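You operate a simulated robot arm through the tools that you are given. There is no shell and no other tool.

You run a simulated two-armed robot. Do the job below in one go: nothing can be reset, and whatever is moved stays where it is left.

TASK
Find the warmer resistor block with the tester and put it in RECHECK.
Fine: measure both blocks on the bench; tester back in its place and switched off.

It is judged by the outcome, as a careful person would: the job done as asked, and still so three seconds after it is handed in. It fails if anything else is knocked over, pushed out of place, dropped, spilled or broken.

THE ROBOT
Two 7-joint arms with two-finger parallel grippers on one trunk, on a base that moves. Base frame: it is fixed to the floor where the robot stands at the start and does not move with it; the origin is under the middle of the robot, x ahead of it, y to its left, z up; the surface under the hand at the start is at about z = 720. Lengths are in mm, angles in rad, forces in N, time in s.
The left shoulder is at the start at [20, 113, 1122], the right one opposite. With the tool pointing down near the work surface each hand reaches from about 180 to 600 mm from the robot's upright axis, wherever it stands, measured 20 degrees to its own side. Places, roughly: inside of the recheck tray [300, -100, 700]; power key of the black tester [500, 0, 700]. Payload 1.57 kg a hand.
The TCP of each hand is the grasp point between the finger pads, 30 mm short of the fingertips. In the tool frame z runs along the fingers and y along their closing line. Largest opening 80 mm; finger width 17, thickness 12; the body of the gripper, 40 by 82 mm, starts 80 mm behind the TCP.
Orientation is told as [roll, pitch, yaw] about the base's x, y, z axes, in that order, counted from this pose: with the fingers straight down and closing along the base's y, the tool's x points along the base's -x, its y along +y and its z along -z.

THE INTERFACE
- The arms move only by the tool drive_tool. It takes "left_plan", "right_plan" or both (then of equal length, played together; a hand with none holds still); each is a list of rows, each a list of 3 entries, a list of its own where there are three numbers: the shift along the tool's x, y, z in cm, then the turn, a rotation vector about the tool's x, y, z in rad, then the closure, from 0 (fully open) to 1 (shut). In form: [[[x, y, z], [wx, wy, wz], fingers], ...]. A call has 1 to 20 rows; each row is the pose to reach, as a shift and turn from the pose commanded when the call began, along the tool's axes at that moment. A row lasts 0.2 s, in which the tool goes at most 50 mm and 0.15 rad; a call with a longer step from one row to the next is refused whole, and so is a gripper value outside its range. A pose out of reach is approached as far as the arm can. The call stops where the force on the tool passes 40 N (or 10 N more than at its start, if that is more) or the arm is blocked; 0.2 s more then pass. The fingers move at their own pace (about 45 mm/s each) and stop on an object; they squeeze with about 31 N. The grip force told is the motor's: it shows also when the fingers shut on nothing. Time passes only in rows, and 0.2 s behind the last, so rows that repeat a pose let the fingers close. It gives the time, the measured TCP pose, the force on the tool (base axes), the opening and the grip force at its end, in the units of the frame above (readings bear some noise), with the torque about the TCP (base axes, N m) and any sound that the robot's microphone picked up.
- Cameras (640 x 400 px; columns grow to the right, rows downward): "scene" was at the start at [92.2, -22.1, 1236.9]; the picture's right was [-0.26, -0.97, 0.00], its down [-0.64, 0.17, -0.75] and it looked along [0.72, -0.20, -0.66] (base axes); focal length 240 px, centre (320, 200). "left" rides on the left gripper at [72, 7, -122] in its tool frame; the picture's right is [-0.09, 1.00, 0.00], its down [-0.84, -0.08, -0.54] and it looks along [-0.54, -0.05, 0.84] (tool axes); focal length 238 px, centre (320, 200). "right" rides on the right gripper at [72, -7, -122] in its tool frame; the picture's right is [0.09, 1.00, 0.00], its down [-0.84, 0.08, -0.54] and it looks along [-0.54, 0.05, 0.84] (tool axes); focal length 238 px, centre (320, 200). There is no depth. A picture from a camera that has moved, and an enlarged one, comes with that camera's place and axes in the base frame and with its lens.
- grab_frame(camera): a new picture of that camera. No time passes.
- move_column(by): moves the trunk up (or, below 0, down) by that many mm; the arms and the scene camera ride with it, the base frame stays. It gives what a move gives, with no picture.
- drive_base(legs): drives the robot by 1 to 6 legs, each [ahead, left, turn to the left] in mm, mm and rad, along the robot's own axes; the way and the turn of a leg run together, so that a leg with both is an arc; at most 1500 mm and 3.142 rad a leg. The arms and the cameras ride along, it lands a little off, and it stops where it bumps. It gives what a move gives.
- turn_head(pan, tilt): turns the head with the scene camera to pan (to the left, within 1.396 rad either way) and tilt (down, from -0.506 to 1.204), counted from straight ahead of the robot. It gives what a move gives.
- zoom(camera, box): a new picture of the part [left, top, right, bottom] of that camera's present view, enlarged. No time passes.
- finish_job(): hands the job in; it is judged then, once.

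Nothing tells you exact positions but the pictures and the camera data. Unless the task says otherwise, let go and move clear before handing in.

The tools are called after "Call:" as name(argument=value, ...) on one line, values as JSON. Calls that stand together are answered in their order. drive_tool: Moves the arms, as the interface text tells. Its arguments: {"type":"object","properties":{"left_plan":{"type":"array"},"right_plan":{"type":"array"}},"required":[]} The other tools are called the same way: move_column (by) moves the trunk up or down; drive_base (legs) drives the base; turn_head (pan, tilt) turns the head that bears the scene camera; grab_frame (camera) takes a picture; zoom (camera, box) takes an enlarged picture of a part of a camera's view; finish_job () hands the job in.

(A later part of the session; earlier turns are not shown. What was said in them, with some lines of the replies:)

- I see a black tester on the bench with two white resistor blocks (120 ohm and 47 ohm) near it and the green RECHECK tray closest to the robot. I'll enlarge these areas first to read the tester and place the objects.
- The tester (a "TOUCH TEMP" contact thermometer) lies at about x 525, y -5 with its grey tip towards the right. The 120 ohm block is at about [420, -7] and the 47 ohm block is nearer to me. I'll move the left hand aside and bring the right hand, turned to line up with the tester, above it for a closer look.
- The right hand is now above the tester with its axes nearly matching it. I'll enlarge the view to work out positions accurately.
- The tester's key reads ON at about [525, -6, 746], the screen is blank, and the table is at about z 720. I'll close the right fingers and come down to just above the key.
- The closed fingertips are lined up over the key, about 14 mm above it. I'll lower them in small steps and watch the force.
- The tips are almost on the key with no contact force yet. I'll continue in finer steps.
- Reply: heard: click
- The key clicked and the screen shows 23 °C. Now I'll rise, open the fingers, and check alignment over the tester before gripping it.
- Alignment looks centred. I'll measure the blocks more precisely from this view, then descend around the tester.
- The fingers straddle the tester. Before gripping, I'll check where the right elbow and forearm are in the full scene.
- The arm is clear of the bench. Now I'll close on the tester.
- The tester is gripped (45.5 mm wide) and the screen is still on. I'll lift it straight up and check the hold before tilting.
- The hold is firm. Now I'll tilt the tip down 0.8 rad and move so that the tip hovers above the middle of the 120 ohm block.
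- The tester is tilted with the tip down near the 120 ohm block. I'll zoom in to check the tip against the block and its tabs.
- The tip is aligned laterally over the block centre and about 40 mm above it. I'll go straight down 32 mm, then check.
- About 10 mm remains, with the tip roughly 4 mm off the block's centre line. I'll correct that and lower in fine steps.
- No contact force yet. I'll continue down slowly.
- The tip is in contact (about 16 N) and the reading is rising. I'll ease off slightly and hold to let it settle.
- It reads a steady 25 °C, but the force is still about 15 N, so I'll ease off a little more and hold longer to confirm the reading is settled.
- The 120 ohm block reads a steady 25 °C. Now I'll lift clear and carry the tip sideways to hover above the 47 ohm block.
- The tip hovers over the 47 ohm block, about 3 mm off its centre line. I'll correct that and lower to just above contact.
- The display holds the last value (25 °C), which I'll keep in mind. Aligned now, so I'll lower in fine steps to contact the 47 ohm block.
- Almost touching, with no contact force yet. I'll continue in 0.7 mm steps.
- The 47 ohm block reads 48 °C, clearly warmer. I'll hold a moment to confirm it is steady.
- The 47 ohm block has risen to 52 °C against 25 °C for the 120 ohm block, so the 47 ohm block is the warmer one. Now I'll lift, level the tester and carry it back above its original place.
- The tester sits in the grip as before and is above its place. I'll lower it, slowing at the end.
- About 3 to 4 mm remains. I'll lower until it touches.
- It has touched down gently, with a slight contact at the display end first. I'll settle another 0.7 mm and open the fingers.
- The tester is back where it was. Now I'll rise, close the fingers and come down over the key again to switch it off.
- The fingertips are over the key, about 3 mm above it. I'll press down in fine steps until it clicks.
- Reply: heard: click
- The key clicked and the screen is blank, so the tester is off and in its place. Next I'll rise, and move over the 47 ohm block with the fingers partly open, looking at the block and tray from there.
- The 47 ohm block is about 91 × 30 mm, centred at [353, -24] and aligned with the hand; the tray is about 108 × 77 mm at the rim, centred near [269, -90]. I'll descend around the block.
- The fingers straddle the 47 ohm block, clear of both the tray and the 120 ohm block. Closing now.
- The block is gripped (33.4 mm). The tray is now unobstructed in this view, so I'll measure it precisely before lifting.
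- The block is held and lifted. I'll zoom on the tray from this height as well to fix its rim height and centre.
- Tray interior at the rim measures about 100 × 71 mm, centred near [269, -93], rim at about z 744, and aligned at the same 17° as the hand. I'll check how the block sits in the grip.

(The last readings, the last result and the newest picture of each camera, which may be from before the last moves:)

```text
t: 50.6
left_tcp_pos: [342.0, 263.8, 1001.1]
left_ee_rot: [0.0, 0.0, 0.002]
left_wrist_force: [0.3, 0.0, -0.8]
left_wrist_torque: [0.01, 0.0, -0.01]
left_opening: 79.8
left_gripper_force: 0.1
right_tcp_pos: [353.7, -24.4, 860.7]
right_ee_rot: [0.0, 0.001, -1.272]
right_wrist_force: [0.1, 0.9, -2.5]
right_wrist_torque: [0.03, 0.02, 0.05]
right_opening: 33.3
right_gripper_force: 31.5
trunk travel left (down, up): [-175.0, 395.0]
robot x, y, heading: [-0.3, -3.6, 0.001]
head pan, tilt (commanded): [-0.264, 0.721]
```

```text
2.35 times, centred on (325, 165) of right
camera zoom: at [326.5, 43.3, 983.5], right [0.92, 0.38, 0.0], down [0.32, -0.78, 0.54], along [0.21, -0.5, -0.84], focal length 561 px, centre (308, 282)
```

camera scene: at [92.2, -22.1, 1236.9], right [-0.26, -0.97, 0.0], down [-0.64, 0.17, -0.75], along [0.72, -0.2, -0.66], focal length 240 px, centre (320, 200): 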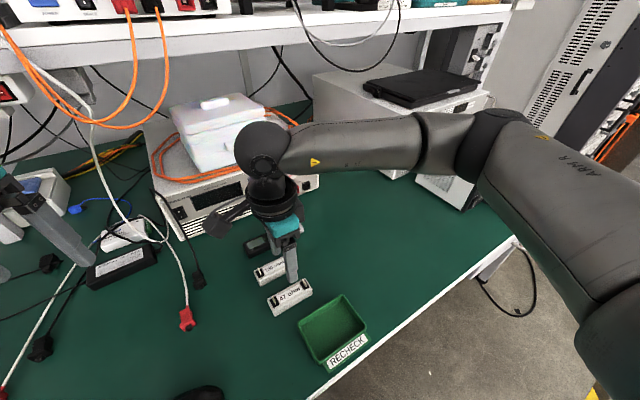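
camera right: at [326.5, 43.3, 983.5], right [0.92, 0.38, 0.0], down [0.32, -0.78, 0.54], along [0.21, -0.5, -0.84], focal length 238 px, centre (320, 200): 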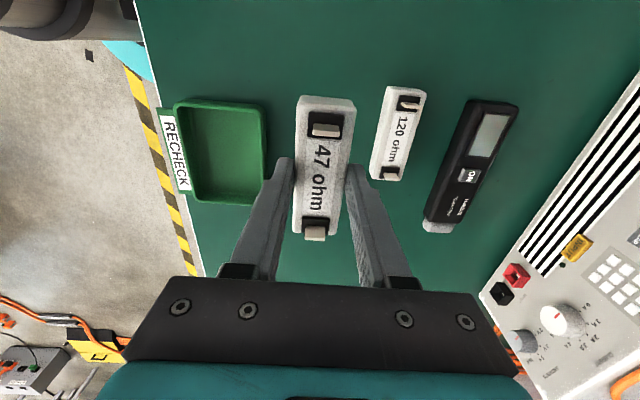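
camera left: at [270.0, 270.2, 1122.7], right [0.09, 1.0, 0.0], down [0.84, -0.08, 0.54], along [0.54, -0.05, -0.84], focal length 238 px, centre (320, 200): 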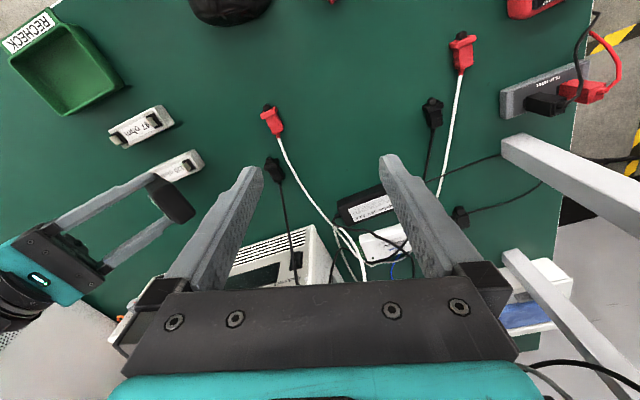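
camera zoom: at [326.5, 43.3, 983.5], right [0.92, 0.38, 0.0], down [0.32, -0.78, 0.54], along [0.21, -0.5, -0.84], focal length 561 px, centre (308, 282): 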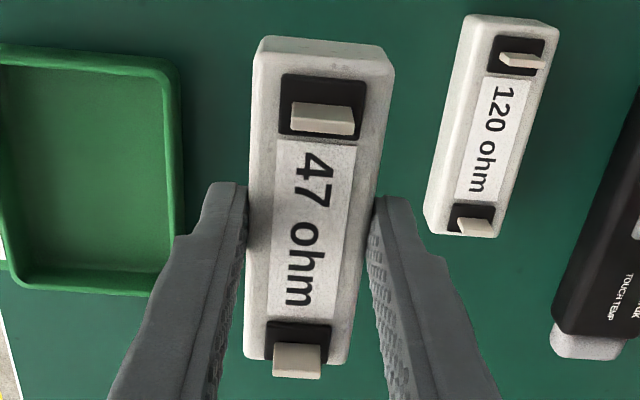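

The block is centred and square in the grip. I'll carry it above the tray and lower to just over the rim.

Call:
drive_tool(right_plan=[[[-0.5, -1.2, 0], [0, 0, 0], 1], [[-1.2, -3.0, 0], [0, 0, 0], 1], [[-2.0, -5.0, 0], [0, 0, 0], 1], [[-2.8, -7.0, 0], [0, 0, 0], 1], [[-3.5, -8.8, 0], [0, 0, 0], 1], [[-3.96, -10.11, 0], [0, 0, 0], 1], [[-3.96, -10.11, 1.5], [0, 0, 0], 1], [[-3.96, -10.11, 3], [0, 0, 0], 1], [[-3.96, -10.11, 4.5], [0, 0, 0], 1], [[-3.96, -10.11, 5.5], [0, 0, 0], 1], [[-3.96, -10.11, 5.5], [0, 0, 0], 1]])

Call:
grab_frame(camera="right")

Call:
zoom(camera="scene", box=[270, 260, 400, 390])

Call:
grab_frame(camera="scene")

```text
t: 53.0
left_tcp_pos: [341.4, 264.4, 1000.8]
left_ee_rot: [0.0, 0.0, 0.0]
left_wrist_force: [0.6, 0.1, 0.1]
left_wrist_torque: [0.01, -0.02, -0.04]
left_opening: 79.9
left_gripper_force: 0.1
right_tcp_pos: [268.3, -91.5, 805.7]
right_ee_rot: [-0.002, 0.0, -1.271]
right_wrist_force: [-0.4, -0.2, -1.7]
right_wrist_torque: [-0.02, 0.0, 0.0]
right_opening: 33.5
right_gripper_force: 31.0
trunk travel left (down, up): [-175.0, 395.0]
robot x, y, heading: [2.8, -2.8, 0.003]
head pan, tilt (commanded): [-0.264, 0.721]
```

```text
taken
camera right: at [240.8, -24.3, 928.0], right [0.92, 0.38, 0.0], down [0.32, -0.78, 0.54], along [0.21, -0.5, -0.84], focal length 238 px, centre (320, 200)
```

right: 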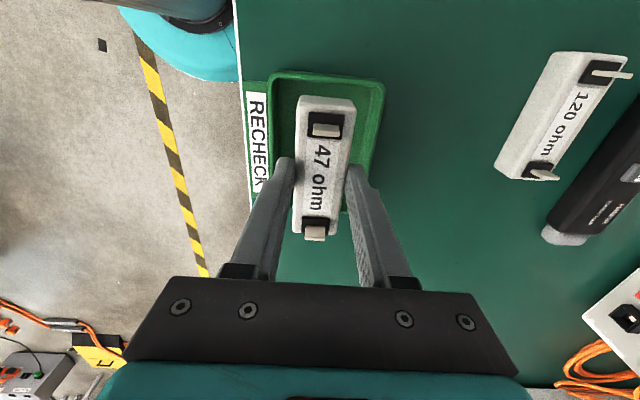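

```text
3.08 times, centred on (335, 325) of scene
camera zoom: at [92.2, -22.1, 1236.9], right [-0.26, -0.97, 0.0], down [-0.64, 0.17, -0.75], along [0.72, -0.2, -0.66], focal length 740 px, centre (274, -185)
```

zoom: 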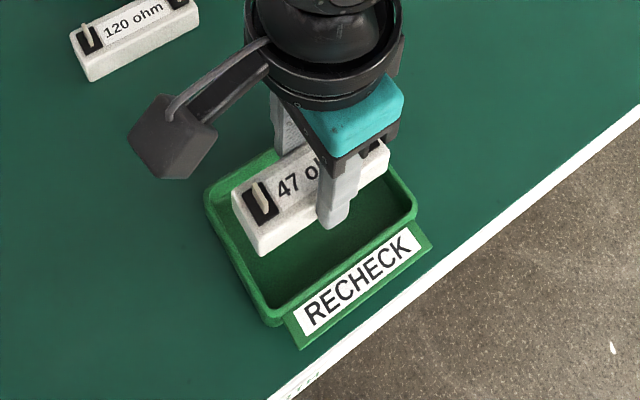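

```text
taken
camera scene: at [92.2, -22.1, 1236.9], right [-0.26, -0.97, 0.0], down [-0.64, 0.17, -0.75], along [0.72, -0.2, -0.66], focal length 240 px, centre (320, 200)
```

scene: 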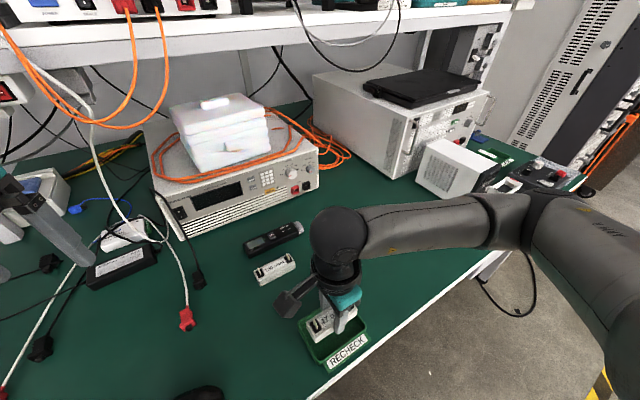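

The block hovers about 20 mm over the rim. I'll zoom in to compare the block outline with the tray opening.

Call:
zoom(camera="right", box=[240, 60, 400, 250])

Call:
zoom(camera="scene", box=[295, 290, 375, 380])

```text
2.11 times, centred on (320, 155) of right
camera zoom: at [240.8, -24.3, 928.0], right [0.92, 0.38, 0.0], down [0.32, -0.78, 0.54], along [0.21, -0.5, -0.84], focal length 502 px, centre (320, 295)
```

zoom: 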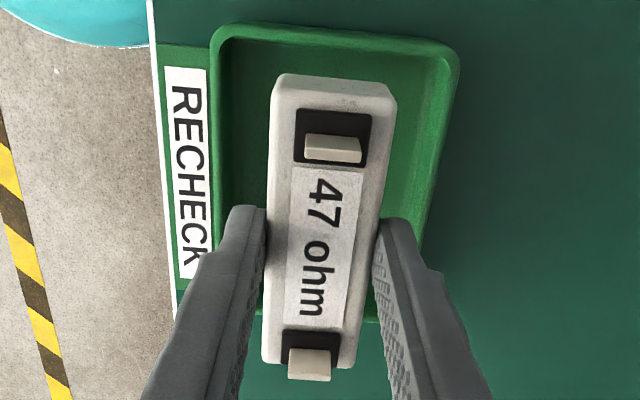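

```text
4.44 times, centred on (335, 335) of scene
camera zoom: at [92.2, -22.1, 1236.9], right [-0.26, -0.97, 0.0], down [-0.64, 0.17, -0.75], along [0.72, -0.2, -0.66], focal length 1068 px, centre (253, -400)
```

zoom: 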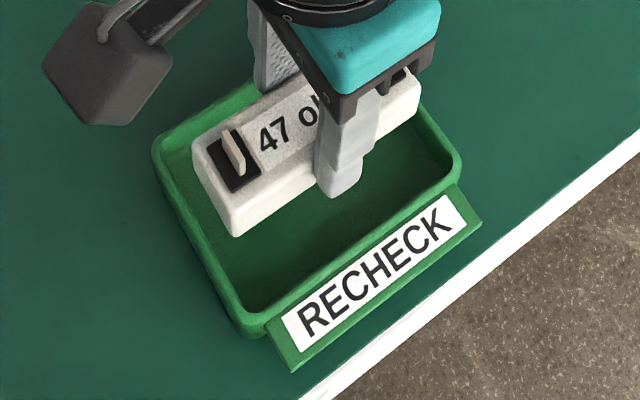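

The block lines up with the tray opening within about 1 to 2 mm, with roughly 4 mm clearance at each end. I'll lower it into the tray, watching the force.

Call:
drive_tool(right_plan=[[[0, 0, 0.8], [0, 0, 0], 1], [[0, 0, 1.6], [0, 0, 0], 1], [[0, 0, 2.2], [0, 0, 0], 1], [[0, 0, 2.7], [0, 0, 0], 1], [[0, 0, 3.1], [0, 0, 0], 1], [[0, 0, 3.1], [0, 0, 0], 1]])

Call:
zoom(camera="right", box=[240, 60, 400, 250])

Call:
zoom(camera="scene", box=[295, 290, 375, 380])

```text
t: 54.4
left_tcp_pos: [341.6, 264.8, 999.9]
left_ee_rot: [0.0, 0.0, 0.0]
left_wrist_force: [0.2, -0.9, -0.2]
left_wrist_torque: [0.03, -0.01, -0.01]
left_opening: 80.0
left_gripper_force: 0.1
right_tcp_pos: [265.9, -91.6, 777.3]
right_ee_rot: [-0.003, -0.001, -1.274]
right_wrist_force: [-0.1, 0.5, -1.9]
right_wrist_torque: [0.01, 0.04, 0.03]
right_opening: 33.4
right_gripper_force: 31.0
trunk travel left (down, up): [-175.0, 395.0]
robot x, y, heading: [0.7, -0.1, -0.002]
head pan, tilt (commanded): [-0.264, 0.721]
```

```text
2.11 times, centred on (320, 155) of right
camera zoom: at [240.7, -23.1, 898.7], right [0.92, 0.38, 0.0], down [0.32, -0.78, 0.54], along [0.21, -0.5, -0.84], focal length 502 px, centre (320, 295)
```

zoom: 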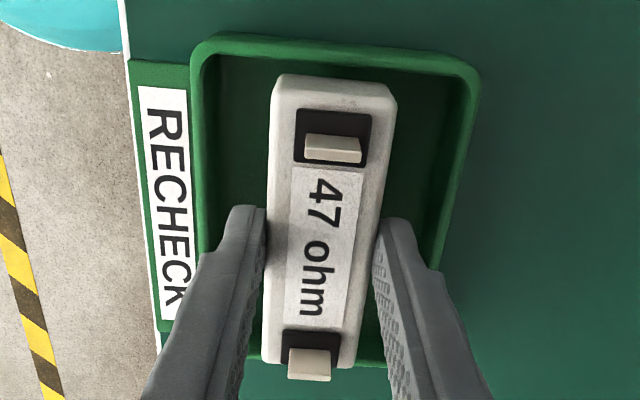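

```text
4.44 times, centred on (335, 335) of scene
camera zoom: at [92.2, -22.1, 1236.9], right [-0.26, -0.97, 0.0], down [-0.64, 0.17, -0.75], along [0.72, -0.2, -0.66], focal length 1068 px, centre (253, -400)
```

zoom: 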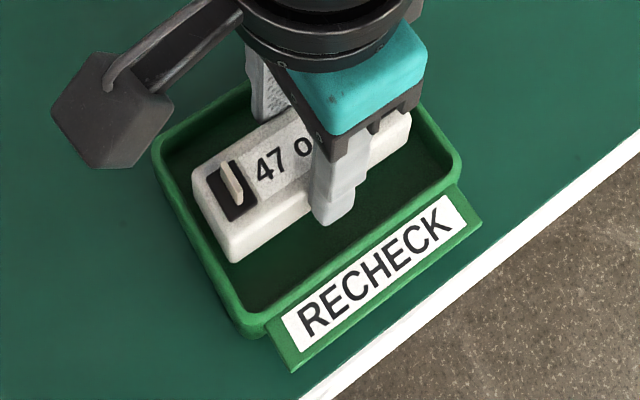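

The block is inside the rim with no contact. I'll continue down slowly towards the tray floor.

Call:
drive_tool(right_plan=[[[0, 0, 0.3], [0, 0, 0], 1], [[0, 0, 0.6], [0, 0, 0], 1], [[0, 0, 0.8], [0, 0, 0], 1], [[0, 0, 0.95], [0, 0, 0], 1], [[0, 0, 0.95], [0, 0, 0], 1]])

Call:
zoom(camera="scene", box=[295, 290, 375, 380])

Call:
zoom(camera="right", box=[240, 60, 400, 250])

```text
t: 55.6
left_tcp_pos: [342.8, 263.9, 1000.9]
left_ee_rot: [-0.001, 0.0, -0.001]
left_wrist_force: [0.0, 0.6, 0.5]
left_wrist_torque: [0.03, 0.01, -0.03]
left_opening: 79.9
left_gripper_force: 0.1
right_tcp_pos: [268.1, -91.3, 767.7]
right_ee_rot: [-0.001, -0.001, -1.273]
right_wrist_force: [0.0, -0.1, -1.3]
right_wrist_torque: [0.0, 0.04, 0.02]
right_opening: 33.3
right_gripper_force: 30.5
trunk travel left (down, up): [-175.0, 395.0]
robot x, y, heading: [-2.6, 1.2, -0.002]
head pan, tilt (commanded): [-0.264, 0.721]
```

```text
4.44 times, centred on (335, 335) of scene
camera zoom: at [92.2, -22.1, 1236.9], right [-0.26, -0.97, 0.0], down [-0.64, 0.17, -0.75], along [0.72, -0.2, -0.66], focal length 1068 px, centre (253, -400)
```

zoom: 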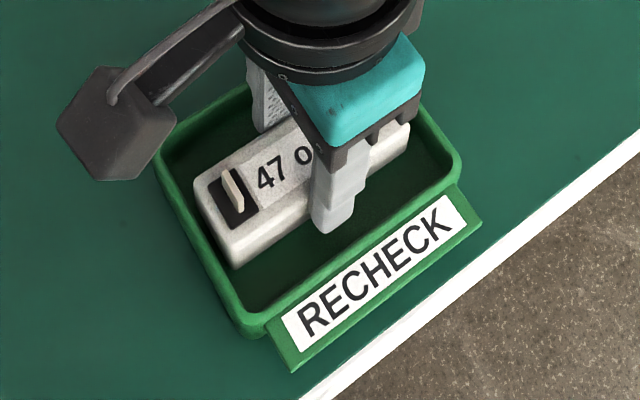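

```text
2.11 times, centred on (320, 155) of right
camera zoom: at [241.0, -23.6, 888.9], right [0.92, 0.38, 0.0], down [0.32, -0.78, 0.54], along [0.21, -0.5, -0.84], focal length 502 px, centre (320, 295)
```

zoom: 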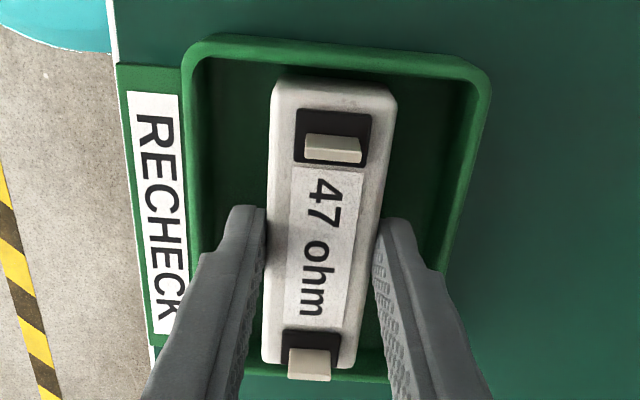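

No contact yet; a few millimetres remain. I'll go on in 1 mm steps.

Call:
drive_tool(right_plan=[[[0, 0, 0.1], [0, 0, 0], 1], [[0, 0, 0.2], [0, 0, 0], 1], [[0, 0, 0.3], [0, 0, 0], 1]])

```text
t: 56.4
left_tcp_pos: [341.4, 263.4, 1001.2]
left_ee_rot: [0.001, 0.0, 0.0]
left_wrist_force: [-0.4, -0.5, 1.0]
left_wrist_torque: [-0.04, 0.0, 0.0]
left_opening: 79.9
left_gripper_force: 0.0
right_tcp_pos: [267.9, -91.3, 765.4]
right_ee_rot: [0.001, 0.0, -1.272]
right_wrist_force: [-2.6, -1.6, 12.6]
right_wrist_torque: [-0.29, 0.15, -0.05]
right_opening: 33.4
right_gripper_force: 30.9
trunk travel left (down, up): [-175.0, 395.0]
robot x, y, heading: [-0.6, 1.4, 0.002]
head pan, tilt (commanded): [-0.264, 0.721]
```

The block rests on the tray floor (about 13 N). I'll ease up slightly and open the fingers only a few millimetres, because the tray walls are close.

Call:
drive_tool(right_plan=[[[0, 0, -0.1], [0, 0, 0], 1], [[0, 0, -0.1], [0, 0, 0], 0.52], [[0, 0, -0.1], [0, 0, 0], 0.5], [[0, 0, -0.1], [0, 0, 0], 0.5], [[0, 0, -0.1], [0, 0, 0], 0.5]])

Call:
zoom(camera="right", box=[240, 60, 400, 250])

Call:
zoom(camera="scene", box=[295, 290, 375, 380])

```text
t: 57.6
left_tcp_pos: [341.9, 264.5, 1000.7]
left_ee_rot: [0.0, 0.001, -0.001]
left_wrist_force: [-0.1, 0.3, 0.1]
left_wrist_torque: [0.02, 0.02, 0.0]
left_opening: 80.1
left_gripper_force: 0.0
right_tcp_pos: [268.2, -91.5, 764.5]
right_ee_rot: [0.0, 0.002, -1.273]
right_wrist_force: [0.6, 0.6, 0.4]
right_wrist_torque: [-0.04, 0.03, -0.01]
right_opening: 40.1
right_gripper_force: 0.0
trunk travel left (down, up): [-175.0, 395.0]
robot x, y, heading: [3.3, -2.5, 0.003]
head pan, tilt (commanded): [-0.264, 0.721]
```

```text
2.11 times, centred on (320, 155) of right
camera zoom: at [240.8, -24.1, 886.9], right [0.92, 0.38, 0.0], down [0.32, -0.78, 0.54], along [0.21, -0.5, -0.84], focal length 502 px, centre (320, 295)
```

zoom: 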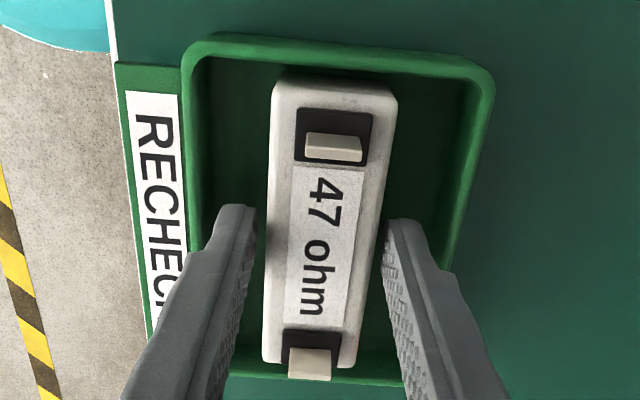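

```text
4.44 times, centred on (335, 335) of scene
camera zoom: at [92.2, -22.1, 1236.9], right [-0.26, -0.97, 0.0], down [-0.64, 0.17, -0.75], along [0.72, -0.2, -0.66], focal length 1068 px, centre (253, -400)
```

zoom: 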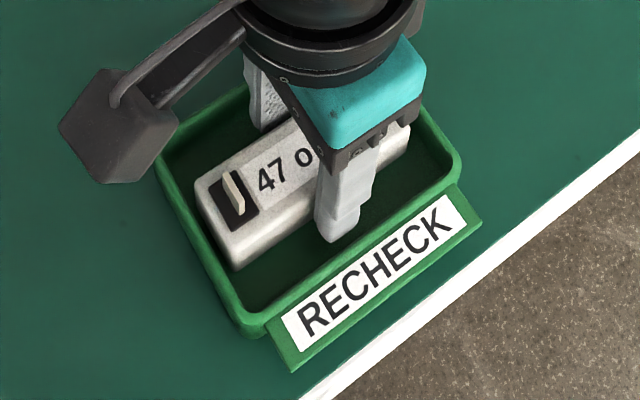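

The block is released and stands free in the tray. I'll lift the hand straight up and away, then check everything.

Call:
drive_tool(right_plan=[[[0, 0, -0.5], [0, 0, 0], 0.5], [[0, 0, -1.5], [0, 0, 0], 0.5], [[0, 0, -3], [0, 0, 0], 0.5], [[0, 0, -5], [0, 0, 0], 0.5], [[0, 0, -8], [0, 0, 0], 0.5], [[0, 0, -11], [0, 0, 0], 0.5], [[0, 0, -14], [0, 0, 0], 0.5], [[0, 0, -17], [0, 0, 0], 0.5], [[-2, -2, -20], [0, 0, 0], 0.5], [[-5, -3, -22], [0, 0, 0], 0.5], [[-8, -4, -22], [0, 0, 0], 0.5], [[-11, -4, -22], [0, 0, 0], 0.5], [[-14, -4, -22], [0, 0, 0], 0.5]])

Call:
grab_frame(camera="scene")

Call:
zoom(camera="scene", box=[220, 200, 400, 390])

Call:
grab_frame(camera="left")

```text
t: 60.4
left_tcp_pos: [341.9, 264.0, 999.8]
left_ee_rot: [0.0, 0.0, 0.002]
left_wrist_force: [0.6, 0.7, -0.6]
left_wrist_torque: [0.0, 0.01, -0.01]
left_opening: 79.9
left_gripper_force: 0.1
right_tcp_pos: [271.6, -237.1, 984.1]
right_ee_rot: [-0.002, -0.001, -1.272]
right_wrist_force: [0.8, -0.5, -0.3]
right_wrist_torque: [0.03, -0.03, -0.02]
right_opening: 39.7
right_gripper_force: 0.1
trunk travel left (down, up): [-175.0, 395.0]
robot x, y, heading: [-3.2, 0.6, -0.001]
head pan, tilt (commanded): [-0.264, 0.721]
```

```text
taken
camera scene: at [92.1, -22.3, 1236.9], right [-0.26, -0.97, 0.0], down [-0.64, 0.17, -0.75], along [0.72, -0.2, -0.66], focal length 240 px, centre (320, 200)
```

scene: 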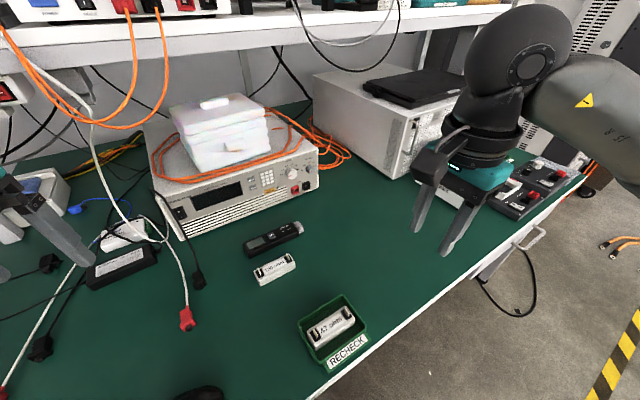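

```text
2.11 times, centred on (310, 295) of scene
camera zoom: at [92.1, -22.3, 1236.9], right [-0.26, -0.97, 0.0], down [-0.64, 0.17, -0.75], along [0.72, -0.2, -0.66], focal length 506 px, centre (341, 0)
```

zoom: 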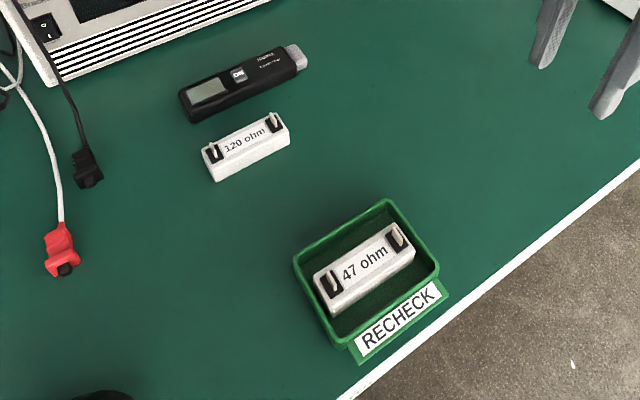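

```text
taken
camera left: at [269.8, 270.0, 1122.8], right [0.09, 1.0, 0.0], down [0.84, -0.08, 0.54], along [0.54, -0.05, -0.84], focal length 238 px, centre (320, 200)
```

left: 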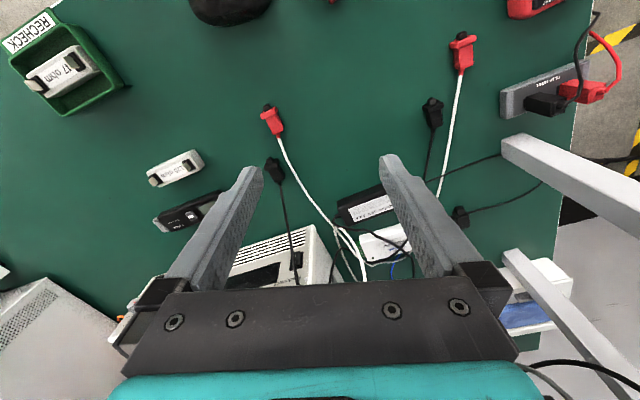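

The 47 ohm block lies in RECHECK and the hand is clear. I'll compare the tester and the 120 ohm block with the first picture before handing in.

Call:
zoom(camera="scene", box=[220, 200, 380, 300])

Call:
zoom(camera="scene", box=[230, 250, 390, 390])

```text
4.00 times, centred on (300, 250) of scene
camera zoom: at [92.1, -22.3, 1236.9], right [-0.26, -0.97, 0.0], down [-0.64, 0.17, -0.75], along [0.72, -0.2, -0.66], focal length 961 px, centre (400, 0)
```

zoom: 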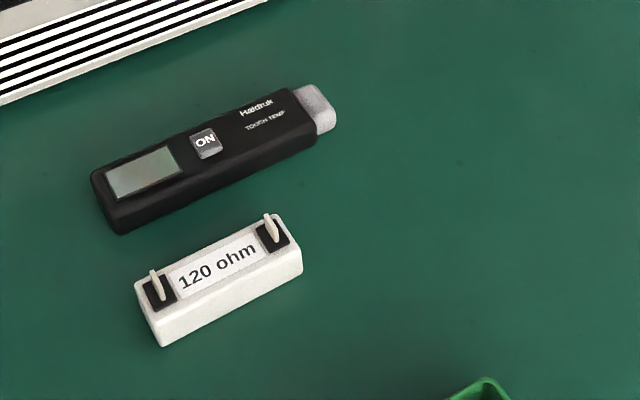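

```text
2.86 times, centred on (310, 320) of scene
camera zoom: at [92.1, -22.3, 1236.9], right [-0.26, -0.97, 0.0], down [-0.64, 0.17, -0.75], along [0.72, -0.2, -0.66], focal length 687 px, centre (349, -143)
```

zoom: 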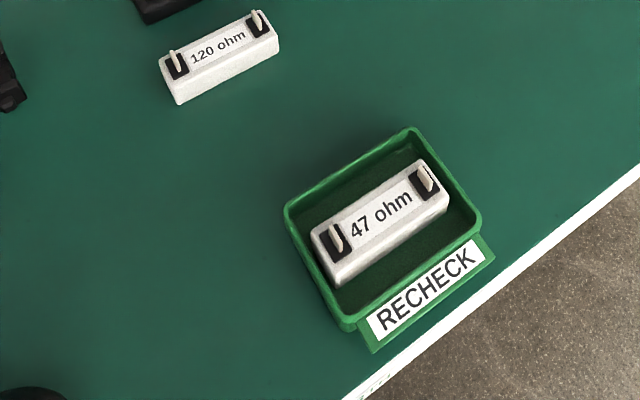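

The tester is back in its original spot with its screen blank. The 120 ohm block and the tray have not moved, and the warmer 47 ohm block (52 °C against 25 °C) lies flat in RECHECK. Both hands are clear, so I'm handing the job in.

Call:
finish_job()

```text
The job is handed in.
```

I measured both blocks on the bench with the tester. The 47 ohm block is the warmer one, and it now lies flat in the RECHECK tray.

| Block | Tester reading |
|---|---|
| 120 ohm | 25 °C, steady for about 5 s |
| 47 ohm | 52 °C, still rising when first touched (48 °C) |

The tester is back in its original place and switched off, with its screen blank. In the final pictures the 120 ohm block and the tray had not moved. Both hands were clear when I handed in.
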